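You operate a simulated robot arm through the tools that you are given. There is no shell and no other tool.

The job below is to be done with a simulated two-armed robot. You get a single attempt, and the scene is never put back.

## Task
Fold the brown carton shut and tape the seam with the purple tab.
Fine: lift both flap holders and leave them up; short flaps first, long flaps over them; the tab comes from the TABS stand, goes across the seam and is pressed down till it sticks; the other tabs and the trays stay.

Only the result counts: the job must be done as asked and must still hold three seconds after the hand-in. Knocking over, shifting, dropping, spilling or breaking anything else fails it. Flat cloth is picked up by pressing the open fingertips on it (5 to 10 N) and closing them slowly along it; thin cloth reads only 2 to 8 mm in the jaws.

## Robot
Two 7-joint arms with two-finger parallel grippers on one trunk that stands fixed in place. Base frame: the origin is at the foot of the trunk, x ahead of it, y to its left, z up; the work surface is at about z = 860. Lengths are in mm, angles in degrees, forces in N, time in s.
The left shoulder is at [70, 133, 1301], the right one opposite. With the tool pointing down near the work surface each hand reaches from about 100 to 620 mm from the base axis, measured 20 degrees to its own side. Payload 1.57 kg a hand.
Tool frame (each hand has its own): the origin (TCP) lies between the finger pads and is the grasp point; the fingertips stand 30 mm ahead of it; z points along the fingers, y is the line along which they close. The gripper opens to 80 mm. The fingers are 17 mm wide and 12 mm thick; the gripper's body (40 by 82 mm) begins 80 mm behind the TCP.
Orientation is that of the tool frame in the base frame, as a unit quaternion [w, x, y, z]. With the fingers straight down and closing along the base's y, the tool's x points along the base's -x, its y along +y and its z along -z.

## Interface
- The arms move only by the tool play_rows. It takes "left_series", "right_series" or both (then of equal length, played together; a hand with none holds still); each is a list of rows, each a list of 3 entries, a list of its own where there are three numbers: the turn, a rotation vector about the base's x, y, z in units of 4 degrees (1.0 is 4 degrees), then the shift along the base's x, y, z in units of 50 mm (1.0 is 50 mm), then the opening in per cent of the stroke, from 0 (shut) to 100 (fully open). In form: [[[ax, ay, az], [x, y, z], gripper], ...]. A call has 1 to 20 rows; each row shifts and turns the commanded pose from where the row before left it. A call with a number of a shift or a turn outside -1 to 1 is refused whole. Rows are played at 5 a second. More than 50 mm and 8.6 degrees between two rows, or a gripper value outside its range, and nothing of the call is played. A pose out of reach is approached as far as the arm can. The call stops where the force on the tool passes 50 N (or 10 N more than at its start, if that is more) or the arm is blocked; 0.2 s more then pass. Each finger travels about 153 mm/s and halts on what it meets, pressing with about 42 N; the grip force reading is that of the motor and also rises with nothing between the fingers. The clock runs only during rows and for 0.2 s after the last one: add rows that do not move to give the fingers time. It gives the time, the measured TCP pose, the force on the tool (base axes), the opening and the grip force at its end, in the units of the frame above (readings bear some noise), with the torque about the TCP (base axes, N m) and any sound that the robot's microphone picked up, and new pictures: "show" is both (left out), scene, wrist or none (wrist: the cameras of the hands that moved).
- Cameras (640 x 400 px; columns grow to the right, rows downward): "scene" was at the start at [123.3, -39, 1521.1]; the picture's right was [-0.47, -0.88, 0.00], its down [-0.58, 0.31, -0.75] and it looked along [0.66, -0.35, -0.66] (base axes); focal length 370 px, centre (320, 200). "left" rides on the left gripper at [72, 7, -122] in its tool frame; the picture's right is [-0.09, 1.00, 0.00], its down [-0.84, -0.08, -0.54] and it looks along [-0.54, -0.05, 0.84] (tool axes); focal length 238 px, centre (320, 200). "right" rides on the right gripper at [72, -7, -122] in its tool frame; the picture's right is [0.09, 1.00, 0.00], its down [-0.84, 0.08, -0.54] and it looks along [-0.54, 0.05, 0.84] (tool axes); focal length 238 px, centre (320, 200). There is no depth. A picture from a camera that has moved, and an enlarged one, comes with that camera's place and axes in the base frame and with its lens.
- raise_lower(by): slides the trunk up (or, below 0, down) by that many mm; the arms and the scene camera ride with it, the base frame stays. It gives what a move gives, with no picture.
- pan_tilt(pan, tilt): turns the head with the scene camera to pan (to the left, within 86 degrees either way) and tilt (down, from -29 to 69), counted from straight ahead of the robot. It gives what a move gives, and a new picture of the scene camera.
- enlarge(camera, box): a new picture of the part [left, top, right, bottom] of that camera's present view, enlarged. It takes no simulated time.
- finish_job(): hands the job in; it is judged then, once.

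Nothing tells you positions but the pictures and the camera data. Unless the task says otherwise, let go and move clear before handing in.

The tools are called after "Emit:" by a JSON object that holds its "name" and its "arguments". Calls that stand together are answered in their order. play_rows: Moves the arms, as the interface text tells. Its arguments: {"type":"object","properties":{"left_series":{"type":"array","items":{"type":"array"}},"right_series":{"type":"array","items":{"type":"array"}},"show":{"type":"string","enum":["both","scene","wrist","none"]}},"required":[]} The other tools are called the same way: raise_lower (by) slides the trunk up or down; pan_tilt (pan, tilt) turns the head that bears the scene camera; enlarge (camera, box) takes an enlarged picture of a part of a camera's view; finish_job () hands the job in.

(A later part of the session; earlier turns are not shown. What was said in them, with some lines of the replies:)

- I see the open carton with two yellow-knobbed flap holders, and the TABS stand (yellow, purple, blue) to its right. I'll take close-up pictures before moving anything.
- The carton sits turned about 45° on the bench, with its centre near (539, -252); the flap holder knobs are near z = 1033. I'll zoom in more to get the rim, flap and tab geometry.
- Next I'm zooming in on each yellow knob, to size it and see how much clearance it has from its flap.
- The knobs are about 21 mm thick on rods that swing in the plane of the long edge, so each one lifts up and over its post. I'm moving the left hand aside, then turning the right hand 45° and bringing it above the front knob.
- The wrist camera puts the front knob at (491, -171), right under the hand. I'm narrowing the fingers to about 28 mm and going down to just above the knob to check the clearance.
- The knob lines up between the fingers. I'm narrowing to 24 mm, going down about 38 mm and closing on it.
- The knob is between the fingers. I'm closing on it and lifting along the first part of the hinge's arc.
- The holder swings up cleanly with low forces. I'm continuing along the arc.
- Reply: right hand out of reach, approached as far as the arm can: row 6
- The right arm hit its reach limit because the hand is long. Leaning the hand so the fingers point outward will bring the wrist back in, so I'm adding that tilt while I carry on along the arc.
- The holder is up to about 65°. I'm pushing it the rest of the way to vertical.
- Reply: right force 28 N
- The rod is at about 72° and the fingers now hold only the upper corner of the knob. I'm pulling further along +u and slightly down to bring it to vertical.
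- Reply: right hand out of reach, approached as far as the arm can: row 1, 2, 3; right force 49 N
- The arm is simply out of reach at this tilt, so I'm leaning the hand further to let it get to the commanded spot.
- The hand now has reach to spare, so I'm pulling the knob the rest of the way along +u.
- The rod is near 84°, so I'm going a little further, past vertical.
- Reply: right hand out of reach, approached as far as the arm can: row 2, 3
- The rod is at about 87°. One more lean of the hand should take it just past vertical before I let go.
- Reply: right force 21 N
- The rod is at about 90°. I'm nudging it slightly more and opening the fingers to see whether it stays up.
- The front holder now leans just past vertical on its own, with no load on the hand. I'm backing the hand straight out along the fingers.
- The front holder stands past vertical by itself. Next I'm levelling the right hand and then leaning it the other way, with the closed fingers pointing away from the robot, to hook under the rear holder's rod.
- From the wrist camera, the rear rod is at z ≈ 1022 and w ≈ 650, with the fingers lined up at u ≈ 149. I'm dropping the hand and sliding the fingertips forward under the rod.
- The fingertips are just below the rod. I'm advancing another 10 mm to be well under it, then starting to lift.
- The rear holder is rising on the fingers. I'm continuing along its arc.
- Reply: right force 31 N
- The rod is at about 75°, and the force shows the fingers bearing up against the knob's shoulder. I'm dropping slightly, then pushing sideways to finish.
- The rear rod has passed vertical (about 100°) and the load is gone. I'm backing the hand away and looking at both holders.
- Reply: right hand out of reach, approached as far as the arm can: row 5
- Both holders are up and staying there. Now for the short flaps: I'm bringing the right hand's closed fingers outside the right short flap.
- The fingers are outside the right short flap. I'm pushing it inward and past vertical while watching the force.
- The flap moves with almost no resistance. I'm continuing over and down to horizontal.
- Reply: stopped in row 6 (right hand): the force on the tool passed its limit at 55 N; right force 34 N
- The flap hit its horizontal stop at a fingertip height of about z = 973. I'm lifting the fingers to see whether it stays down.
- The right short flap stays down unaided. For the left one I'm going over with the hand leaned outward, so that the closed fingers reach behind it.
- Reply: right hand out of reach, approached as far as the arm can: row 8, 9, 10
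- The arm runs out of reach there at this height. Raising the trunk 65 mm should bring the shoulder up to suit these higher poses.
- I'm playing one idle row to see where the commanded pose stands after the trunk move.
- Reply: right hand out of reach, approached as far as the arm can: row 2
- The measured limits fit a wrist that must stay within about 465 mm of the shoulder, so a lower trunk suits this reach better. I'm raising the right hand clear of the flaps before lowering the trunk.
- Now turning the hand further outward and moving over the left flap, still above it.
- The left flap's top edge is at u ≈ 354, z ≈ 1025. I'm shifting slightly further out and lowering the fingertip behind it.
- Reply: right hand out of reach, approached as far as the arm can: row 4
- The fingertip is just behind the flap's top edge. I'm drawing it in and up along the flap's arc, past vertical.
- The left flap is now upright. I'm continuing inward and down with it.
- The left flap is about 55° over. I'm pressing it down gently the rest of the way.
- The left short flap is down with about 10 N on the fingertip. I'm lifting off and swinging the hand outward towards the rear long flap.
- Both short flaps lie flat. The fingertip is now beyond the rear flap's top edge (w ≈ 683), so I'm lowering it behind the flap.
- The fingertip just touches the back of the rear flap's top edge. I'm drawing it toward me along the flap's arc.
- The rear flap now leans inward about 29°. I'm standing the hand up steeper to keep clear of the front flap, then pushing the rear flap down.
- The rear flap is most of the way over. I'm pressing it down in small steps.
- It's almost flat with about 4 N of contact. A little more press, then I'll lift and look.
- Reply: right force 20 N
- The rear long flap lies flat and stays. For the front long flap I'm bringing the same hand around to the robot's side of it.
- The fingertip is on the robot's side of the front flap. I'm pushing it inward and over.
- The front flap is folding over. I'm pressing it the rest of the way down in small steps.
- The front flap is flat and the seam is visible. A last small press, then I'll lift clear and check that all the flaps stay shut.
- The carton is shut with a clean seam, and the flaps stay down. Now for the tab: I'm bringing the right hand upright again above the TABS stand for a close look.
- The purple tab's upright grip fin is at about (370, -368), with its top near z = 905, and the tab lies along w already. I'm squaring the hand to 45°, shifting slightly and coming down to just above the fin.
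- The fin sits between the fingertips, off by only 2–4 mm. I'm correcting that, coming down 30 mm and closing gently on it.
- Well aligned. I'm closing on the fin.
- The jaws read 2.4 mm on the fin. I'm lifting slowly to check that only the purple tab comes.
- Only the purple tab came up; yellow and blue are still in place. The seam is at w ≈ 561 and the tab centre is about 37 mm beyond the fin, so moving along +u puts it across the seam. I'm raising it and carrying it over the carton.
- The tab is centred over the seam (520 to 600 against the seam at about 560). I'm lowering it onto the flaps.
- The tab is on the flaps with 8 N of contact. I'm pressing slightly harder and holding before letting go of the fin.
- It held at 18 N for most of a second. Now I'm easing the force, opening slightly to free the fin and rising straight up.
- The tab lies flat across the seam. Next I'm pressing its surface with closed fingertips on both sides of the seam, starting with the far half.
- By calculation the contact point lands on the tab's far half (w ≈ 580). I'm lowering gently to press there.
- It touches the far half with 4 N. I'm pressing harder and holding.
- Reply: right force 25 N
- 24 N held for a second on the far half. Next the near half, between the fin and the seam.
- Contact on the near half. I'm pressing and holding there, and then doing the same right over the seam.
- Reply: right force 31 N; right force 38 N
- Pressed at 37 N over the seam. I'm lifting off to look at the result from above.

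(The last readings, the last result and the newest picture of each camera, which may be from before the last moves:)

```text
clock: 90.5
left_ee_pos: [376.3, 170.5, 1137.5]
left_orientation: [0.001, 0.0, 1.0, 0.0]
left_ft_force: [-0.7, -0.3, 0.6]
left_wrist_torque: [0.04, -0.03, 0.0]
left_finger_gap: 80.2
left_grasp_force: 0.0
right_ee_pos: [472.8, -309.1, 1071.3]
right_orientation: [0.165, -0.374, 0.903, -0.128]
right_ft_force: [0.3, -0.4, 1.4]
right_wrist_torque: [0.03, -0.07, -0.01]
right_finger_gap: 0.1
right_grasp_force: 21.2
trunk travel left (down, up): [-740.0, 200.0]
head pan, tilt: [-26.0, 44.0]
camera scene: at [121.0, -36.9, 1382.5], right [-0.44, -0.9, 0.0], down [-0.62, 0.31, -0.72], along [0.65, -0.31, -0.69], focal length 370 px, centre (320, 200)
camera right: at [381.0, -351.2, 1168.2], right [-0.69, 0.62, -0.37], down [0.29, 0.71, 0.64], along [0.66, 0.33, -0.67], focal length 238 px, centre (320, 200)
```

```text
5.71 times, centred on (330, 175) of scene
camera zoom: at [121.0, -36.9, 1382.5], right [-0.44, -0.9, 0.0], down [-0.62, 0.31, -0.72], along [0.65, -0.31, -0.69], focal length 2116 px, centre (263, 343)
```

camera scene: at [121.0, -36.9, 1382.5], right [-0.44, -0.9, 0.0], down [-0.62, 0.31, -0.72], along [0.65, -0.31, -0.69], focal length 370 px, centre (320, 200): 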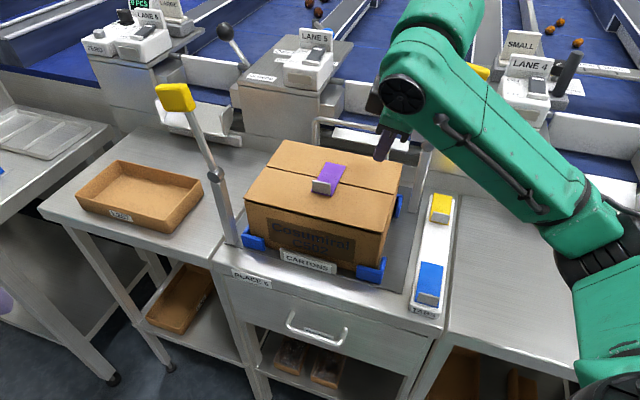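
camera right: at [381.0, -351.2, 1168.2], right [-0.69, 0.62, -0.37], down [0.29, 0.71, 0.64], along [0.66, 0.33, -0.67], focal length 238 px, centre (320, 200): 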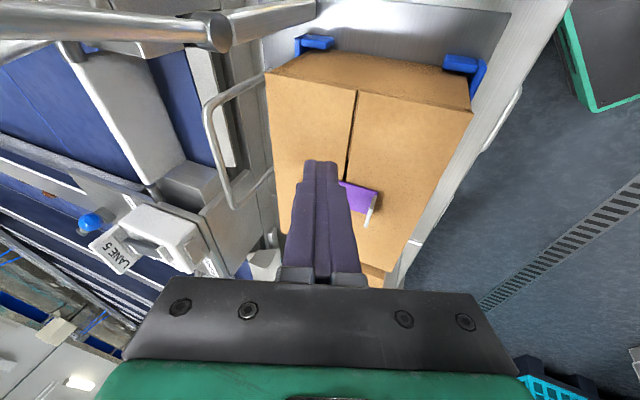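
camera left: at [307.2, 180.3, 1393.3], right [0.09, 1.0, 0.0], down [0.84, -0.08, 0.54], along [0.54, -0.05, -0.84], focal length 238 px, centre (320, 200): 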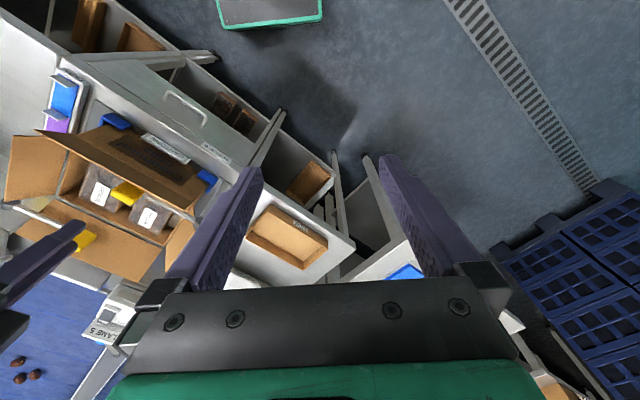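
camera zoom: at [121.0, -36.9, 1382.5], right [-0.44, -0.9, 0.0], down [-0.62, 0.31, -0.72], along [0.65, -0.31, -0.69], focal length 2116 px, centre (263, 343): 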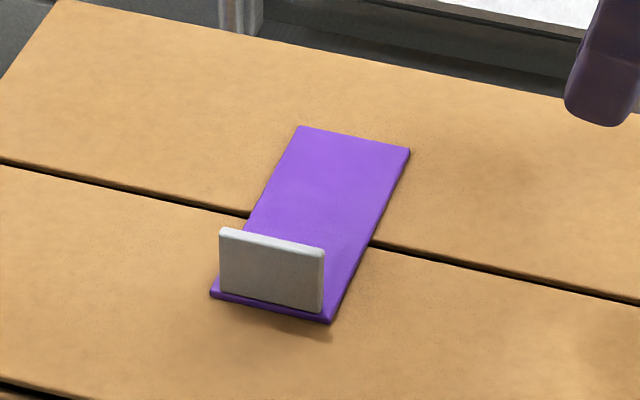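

The tab lies across the seam. To be sure it has stuck, I'm going to nudge the fin's side edge gently along the seam and watch for resistance.

Emit:
{"name": "play_rows", "arguments": {"right_series": [[[0, 0, 0], [-0.05, 0.54, -0.1], 0], [[0, 0, 0], [-0.05, 0.54, -0.1], 0], [[0, 0, 0], [0, 0, -0.5], 0], [[0, 0, 0], [0, 0, -0.34], 0], [[0, 0, 0], [0, 0, 0], 0]], "show": "both"}}

Emit:
{"name": "enlarge", "arguments": {"camera": "scene", "box": [280, 140, 380, 210]}}

Emit:
{"name": "enlarge", "arguments": {"camera": "right", "box": [220, 80, 420, 240]}}

```text
clock: 91.7
left_ee_pos: [376.4, 173.5, 1136.8]
left_orientation: [0.0, -0.001, 1.0, 0.0]
left_ft_force: [0.8, -0.6, -0.2]
left_wrist_torque: [-0.01, 0.01, 0.0]
left_finger_gap: 80.0
left_grasp_force: 0.0
right_ee_pos: [469.2, -253.6, 1018.6]
right_orientation: [0.165, -0.374, 0.903, -0.128]
right_ft_force: [0.7, 0.7, 0.3]
right_wrist_torque: [-0.01, -0.02, 0.01]
right_finger_gap: 0.0
right_grasp_force: 21.6
trunk travel left (down, up): [-740.0, 200.0]
head pan, tilt: [-26.0, 44.0]
camera scene: at [123.1, -34.7, 1382.4], right [-0.44, -0.9, 0.0], down [-0.62, 0.3, -0.72], along [0.65, -0.32, -0.69], focal length 370 px, centre (320, 200)
camera right: at [378.0, -295.8, 1116.0], right [-0.69, 0.62, -0.37], down [0.29, 0.71, 0.64], along [0.66, 0.33, -0.68], focal length 238 px, centre (320, 200)
```

scene: 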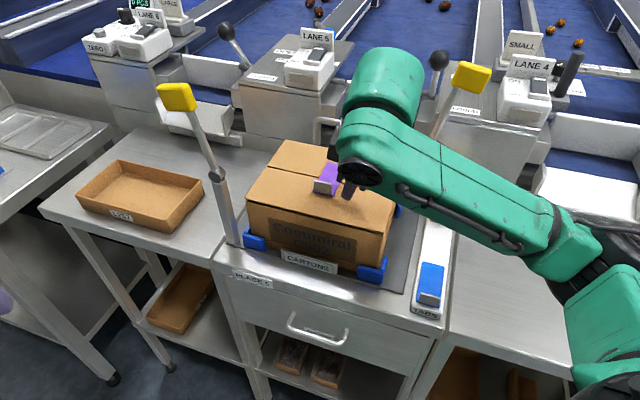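
right: 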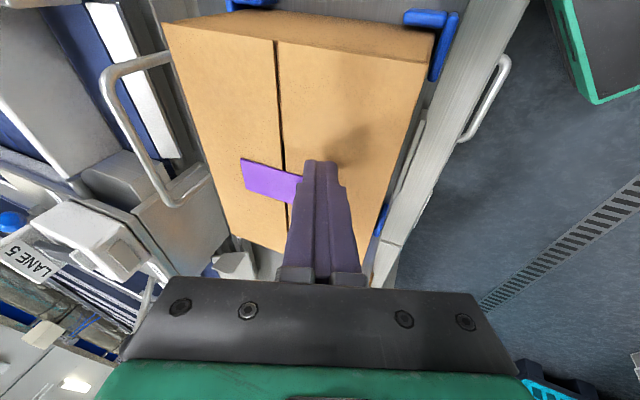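

```text
5.71 times, centred on (330, 175) of scene
camera zoom: at [123.1, -34.7, 1382.4], right [-0.44, -0.9, 0.0], down [-0.62, 0.3, -0.72], along [0.65, -0.32, -0.69], focal length 2116 px, centre (263, 343)
```

zoom: 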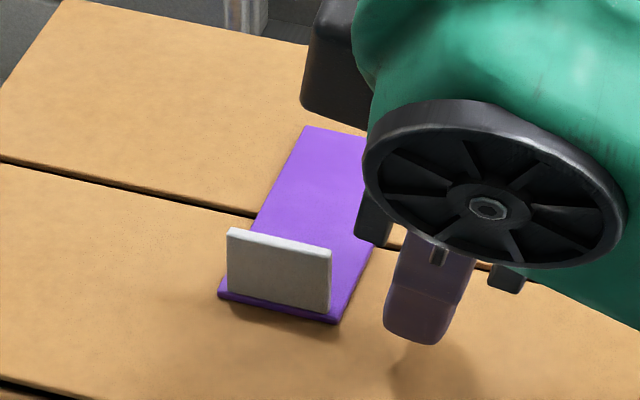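

```text
2.50 times, centred on (320, 160) of right
camera zoom: at [378.0, -295.8, 1116.0], right [-0.69, 0.62, -0.37], down [0.29, 0.71, 0.64], along [0.66, 0.33, -0.68], focal length 596 px, centre (320, 300)
```

zoom: 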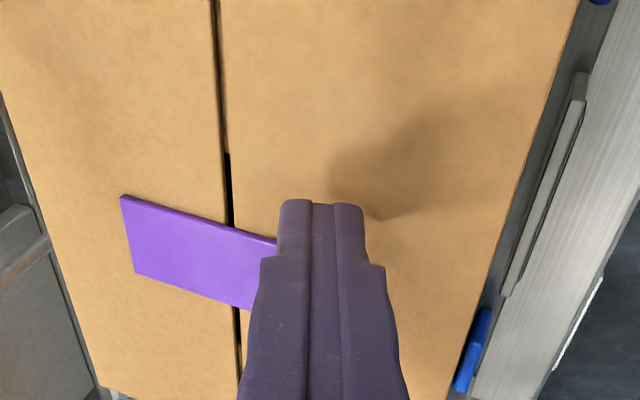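

The finger is about 15 mm to the side of the fin. I'm moving toward it in small steps.

Emit:
{"name": "play_rows", "arguments": {"right_series": [[[0, 0, 0], [0.09, 0.09, 0], 0], [[0, 0, 0], [0.09, 0.09, 0], 0], [[0, 0, 0], [0.03, 0.03, 0], 0], [[0, 0, 0], [0, 0, 0], 0]], "show": "scene"}}

Emit:
{"name": "enlarge", "arguments": {"camera": "scene", "box": [280, 140, 380, 210]}}

```text
clock: 92.7
left_ee_pos: [376.6, 172.6, 1135.2]
left_orientation: [0.001, -0.001, 1.0, 0.0]
left_ft_force: [-0.4, -0.4, -0.4]
left_wrist_torque: [-0.01, 0.0, 0.01]
left_finger_gap: 80.0
left_grasp_force: 0.0
right_ee_pos: [480.9, -242.9, 1017.7]
right_orientation: [0.165, -0.374, 0.903, -0.128]
right_ft_force: [-0.5, -0.2, -1.2]
right_wrist_torque: [-0.04, 0.0, 0.06]
right_finger_gap: 0.0
right_grasp_force: 20.9
trunk travel left (down, up): [-740.0, 200.0]
head pan, tilt: [-26.0, 44.0]
camera scene: at [123.1, -35.0, 1382.4], right [-0.44, -0.9, 0.0], down [-0.62, 0.3, -0.72], along [0.65, -0.32, -0.69], focal length 370 px, centre (320, 200)
```

scene: 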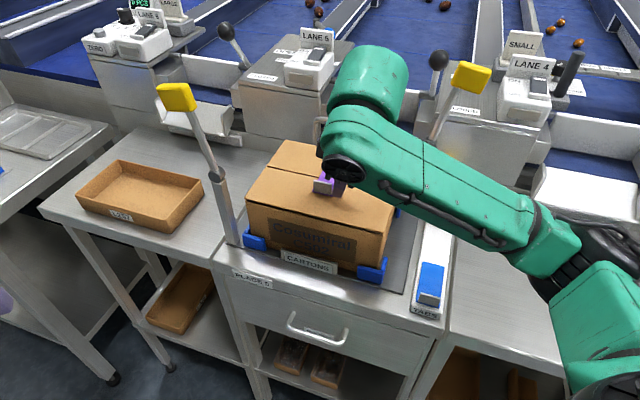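

```text
5.71 times, centred on (330, 175) of scene
camera zoom: at [123.1, -35.0, 1382.4], right [-0.44, -0.9, 0.0], down [-0.62, 0.3, -0.72], along [0.65, -0.32, -0.69], focal length 2116 px, centre (263, 343)
```

zoom: 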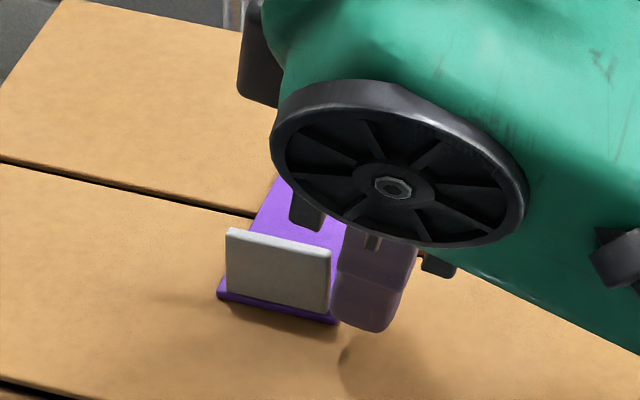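

The finger is just touching the fin's edge. I'm pushing on by 1 to 2 mm steps while reading the force.

Emit:
{"name": "play_rows", "arguments": {"right_series": [[[0, 0, 0], [0.021, 0.021, 0], 0], [[0, 0, 0], [0.021, 0.021, 0], 0], [[0, 0, 0], [0, 0, 0], 0]], "show": "none"}}

Emit:
{"name": "enlarge", "arguments": {"camera": "scene", "box": [280, 140, 380, 210]}}

```text
clock: 93.5
left_ee_pos: [376.4, 172.8, 1135.8]
left_orientation: [0.0, 0.0, 1.0, 0.0]
left_ft_force: [-0.2, -0.7, 0.1]
left_wrist_torque: [0.04, -0.02, 0.02]
left_finger_gap: 80.2
left_grasp_force: 0.0
right_ee_pos: [483.3, -241.6, 1017.2]
right_orientation: [0.165, -0.374, 0.903, -0.129]
right_ft_force: [-1.7, -0.7, 0.4]
right_wrist_torque: [0.0, 0.03, 0.01]
right_finger_gap: 0.1
right_grasp_force: 21.3
trunk travel left (down, up): [-740.0, 200.0]
head pan, tilt: [-26.0, 44.0]
```

```text
5.71 times, centred on (330, 175) of scene
camera zoom: at [122.8, -35.3, 1382.4], right [-0.44, -0.9, 0.0], down [-0.62, 0.3, -0.72], along [0.65, -0.32, -0.69], focal length 2116 px, centre (263, 343)
```

zoom: 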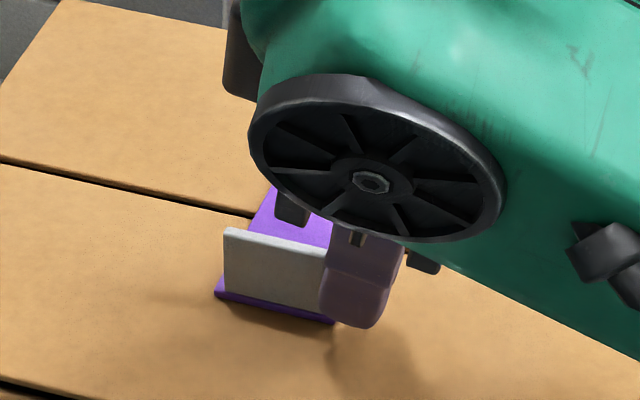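

Emit:
{"name": "play_rows", "arguments": {"right_series": [[[0, 0, 0], [0.021, 0.021, 0], 0], [[0, 0, 0], [0.021, 0.021, 0], 0], [[0, 0, 0], [0, 0, 0], 0]], "show": "none"}}

Emit:
{"name": "enlarge", "arguments": {"camera": "scene", "box": [280, 140, 380, 210]}}

```text
clock: 94.3
left_ee_pos: [376.1, 171.9, 1137.0]
left_orientation: [0.001, 0.001, 1.0, 0.0]
left_ft_force: [0.1, 0.3, -0.8]
left_wrist_torque: [0.02, 0.0, 0.01]
left_finger_gap: 80.0
left_grasp_force: 0.1
right_ee_pos: [483.9, -240.0, 1018.2]
right_orientation: [0.166, -0.373, 0.904, -0.128]
right_ft_force: [-4.1, -2.6, 0.0]
right_wrist_torque: [-0.08, 0.08, -0.03]
right_finger_gap: 0.2
right_grasp_force: 21.8
trunk travel left (down, up): [-740.0, 200.0]
head pan, tilt: [-26.0, 44.0]
```

```text
5.71 times, centred on (330, 175) of scene
camera zoom: at [121.6, -36.0, 1382.5], right [-0.44, -0.9, 0.0], down [-0.62, 0.3, -0.72], along [0.65, -0.31, -0.69], focal length 2116 px, centre (263, 343)
```

zoom: 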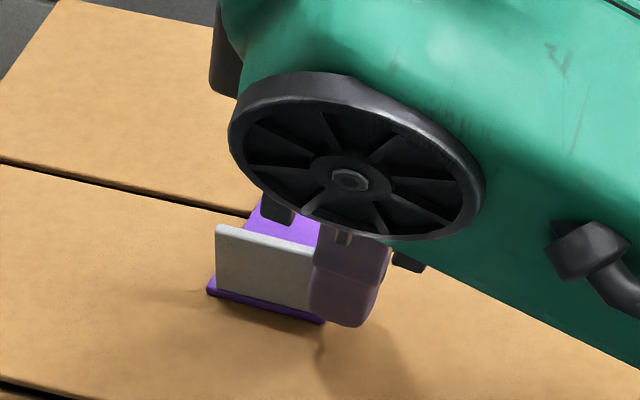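

The fin resists with nearly 5 N and barely moves, far more than a loose tab could, so it has stuck. I'm backing off and moving the hand clear.

Emit:
{"name": "play_rows", "arguments": {"right_series": [[[0, 0, 0], [-0.15, -0.15, 0], 0], [[0, 0, 0], [-0.3, -0.3, 0.1], 0], [[0, 0, 0], [-0.1, -0.1, 0.6], 0], [[0, 0, 0], [-0.1, -0.1, 0.8], 0], [[0, 0, 0], [-0.5, -0.5, 0.5], 0], [[0, 0, 0], [-0.6, -0.5, 0.3], 0], [[0, 0, 0], [-0.6, -0.5, 0], 0], [[0, 0, 0], [0, 0, 0], 0]], "show": "both"}}

Emit:
{"name": "enlarge", "arguments": {"camera": "scene", "box": [220, 100, 440, 290]}}

Emit:
{"name": "enlarge", "arguments": {"camera": "scene", "box": [280, 140, 380, 210]}}

```text
clock: 96.1
left_ee_pos: [377.8, 173.2, 1137.2]
left_orientation: [0.0, -0.001, 1.0, 0.0]
left_ft_force: [0.4, 0.2, 0.0]
left_wrist_torque: [0.02, 0.0, 0.01]
left_finger_gap: 79.9
left_grasp_force: 0.0
right_ee_pos: [367.5, -347.5, 1134.2]
right_orientation: [0.165, -0.374, 0.904, -0.127]
right_ft_force: [0.3, -0.9, 0.4]
right_wrist_torque: [0.0, 0.0, -0.01]
right_finger_gap: 0.1
right_grasp_force: 21.4
trunk travel left (down, up): [-740.0, 200.0]
head pan, tilt: [-26.0, 44.0]
camera scene: at [123.3, -35.3, 1382.4], right [-0.44, -0.9, 0.0], down [-0.62, 0.3, -0.72], along [0.65, -0.31, -0.69], focal length 370 px, centre (320, 200)
camera right: at [275.4, -389.5, 1232.2], right [-0.69, 0.62, -0.37], down [0.29, 0.71, 0.64], along [0.66, 0.33, -0.68], focal length 238 px, centre (320, 200)
```

scene: 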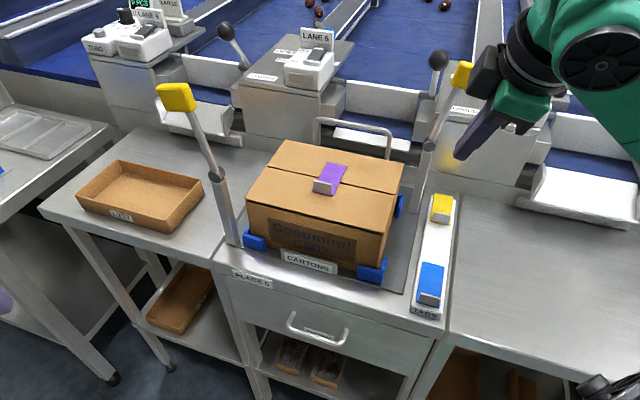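
right: 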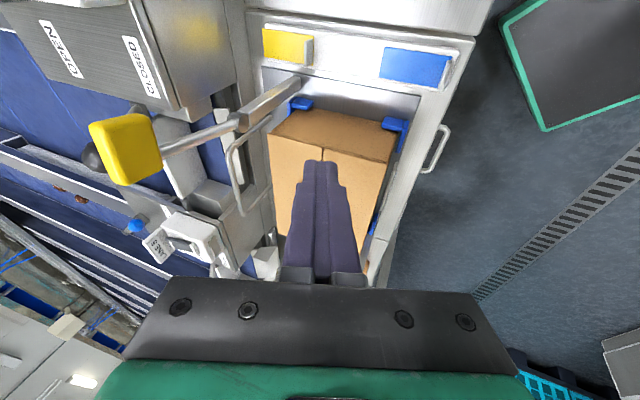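

```text
2.11 times, centred on (330, 195) of scene
camera zoom: at [123.3, -35.3, 1382.4], right [-0.44, -0.9, 0.0], down [-0.62, 0.3, -0.72], along [0.65, -0.31, -0.69], focal length 779 px, centre (299, 210)
```

zoom: 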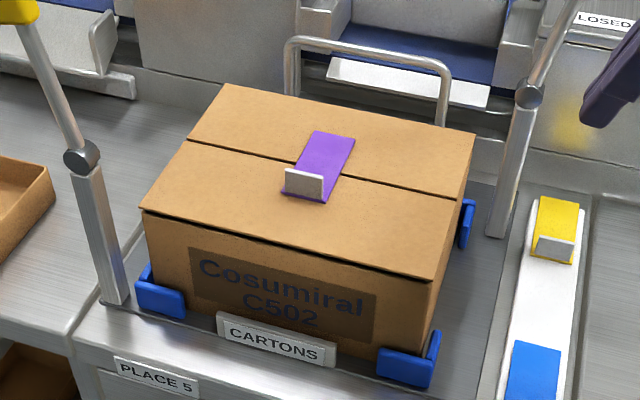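

```text
5.71 times, centred on (330, 175) of scene
camera zoom: at [123.3, -35.3, 1382.4], right [-0.44, -0.9, 0.0], down [-0.62, 0.3, -0.72], along [0.65, -0.31, -0.69], focal length 2116 px, centre (263, 343)
```

zoom: 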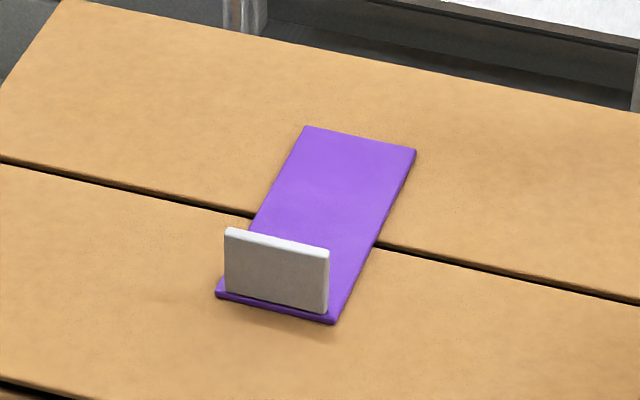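

After the nudge the tab is back exactly where it was, so it's stuck. Both holders are up, and the yellow and blue tabs haven't moved. I'm moving the right hand further away and waiting a few seconds to confirm that everything holds.

Emit:
{"name": "play_rows", "arguments": {"right_series": [[[0, 0, 0], [-0.6, -0.2, 0.5], 0], [[0, 0, 0], [-0.6, -0.2, 0.5], 0], [[0, 0, 0], [0, 0, 0], 0], [[0, 0, 0], [0, 0, 0], 0], [[0, 0, 0], [0, 0, 0], 0], [[0, 0, 0], [0, 0, 0], 0], [[0, 0, 0], [0, 0, 0], 0], [[0, 0, 0], [0, 0, 0], 0], [[0, 0, 0], [0, 0, 0], 0], [[0, 0, 0], [0, 0, 0], 0], [[0, 0, 0], [0, 0, 0], 0], [[0, 0, 0], [0, 0, 0], 0], [[0, 0, 0], [0, 0, 0], 0], [[0, 0, 0], [0, 0, 0], 0]], "show": "scene"}}

Emit:
{"name": "enlarge", "arguments": {"camera": "scene", "box": [150, 60, 490, 320]}}

```text
clock: 99.1
left_ee_pos: [376.9, 172.5, 1136.7]
left_orientation: [0.001, 0.0, 1.0, -0.002]
left_ft_force: [0.1, 0.4, -0.4]
left_wrist_torque: [0.0, 0.01, -0.01]
left_finger_gap: 79.7
left_grasp_force: 0.0
right_ee_pos: [309.4, -367.1, 1182.6]
right_orientation: [0.165, -0.375, 0.903, -0.128]
right_ft_force: [-0.7, 0.3, -0.3]
right_wrist_torque: [-0.02, 0.05, 0.02]
right_finger_gap: 0.0
right_grasp_force: 21.2
trunk travel left (down, up): [-740.0, 200.0]
head pan, tilt: [-26.0, 44.0]
camera scene: at [123.0, -35.1, 1382.4], right [-0.44, -0.9, 0.0], down [-0.62, 0.3, -0.72], along [0.65, -0.32, -0.69], focal length 370 px, centre (320, 200)
```

scene: 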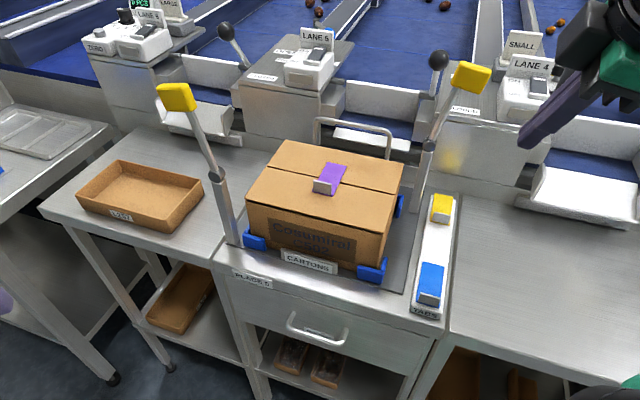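

```text
1.54 times, centred on (320, 190) of scene
camera zoom: at [123.0, -35.1, 1382.4], right [-0.44, -0.9, 0.0], down [-0.62, 0.3, -0.72], along [0.65, -0.32, -0.69], focal length 570 px, centre (320, 215)
```

zoom: 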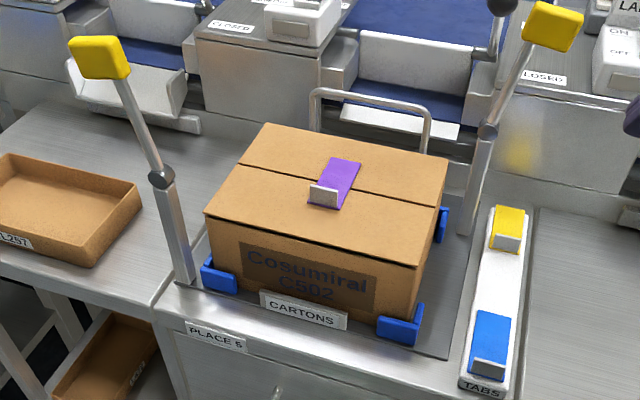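

The carton is shut with the purple tab stuck across the seam. Both flap holders stand up, the yellow and blue tabs and the trays are where they were, and both hands are clear. I'm handing the job in.

Emit:
{"name": "finish_job", "arguments": {}}

```text
The job is handed in.
```

The carton is folded shut, with the purple tab stuck across the seam, and I've handed the job in. No verdict came back with the hand-in.

- **Flap holders:** both are lifted and lean slightly past vertical. They stayed up on their own after I let go.
- **Flaps:** the two short flaps went down first, then the rear and front long flaps over them. All four stayed flat without being held.
- **Tab:** it is centred over the seam. I pressed it with about 18 N through its fin, then with 24 to 37 N on the far half, near half and over the seam. A sideways nudge of nearly 5 N on the fin did not shift it.
- **Everything else:** the yellow and blue tabs and the trays are where they were, and both hands are clear of the bench.

I left everything untouched for about 2.5 seconds before handing in, and nothing moved. The trunk is 135 mm lower than at the start.
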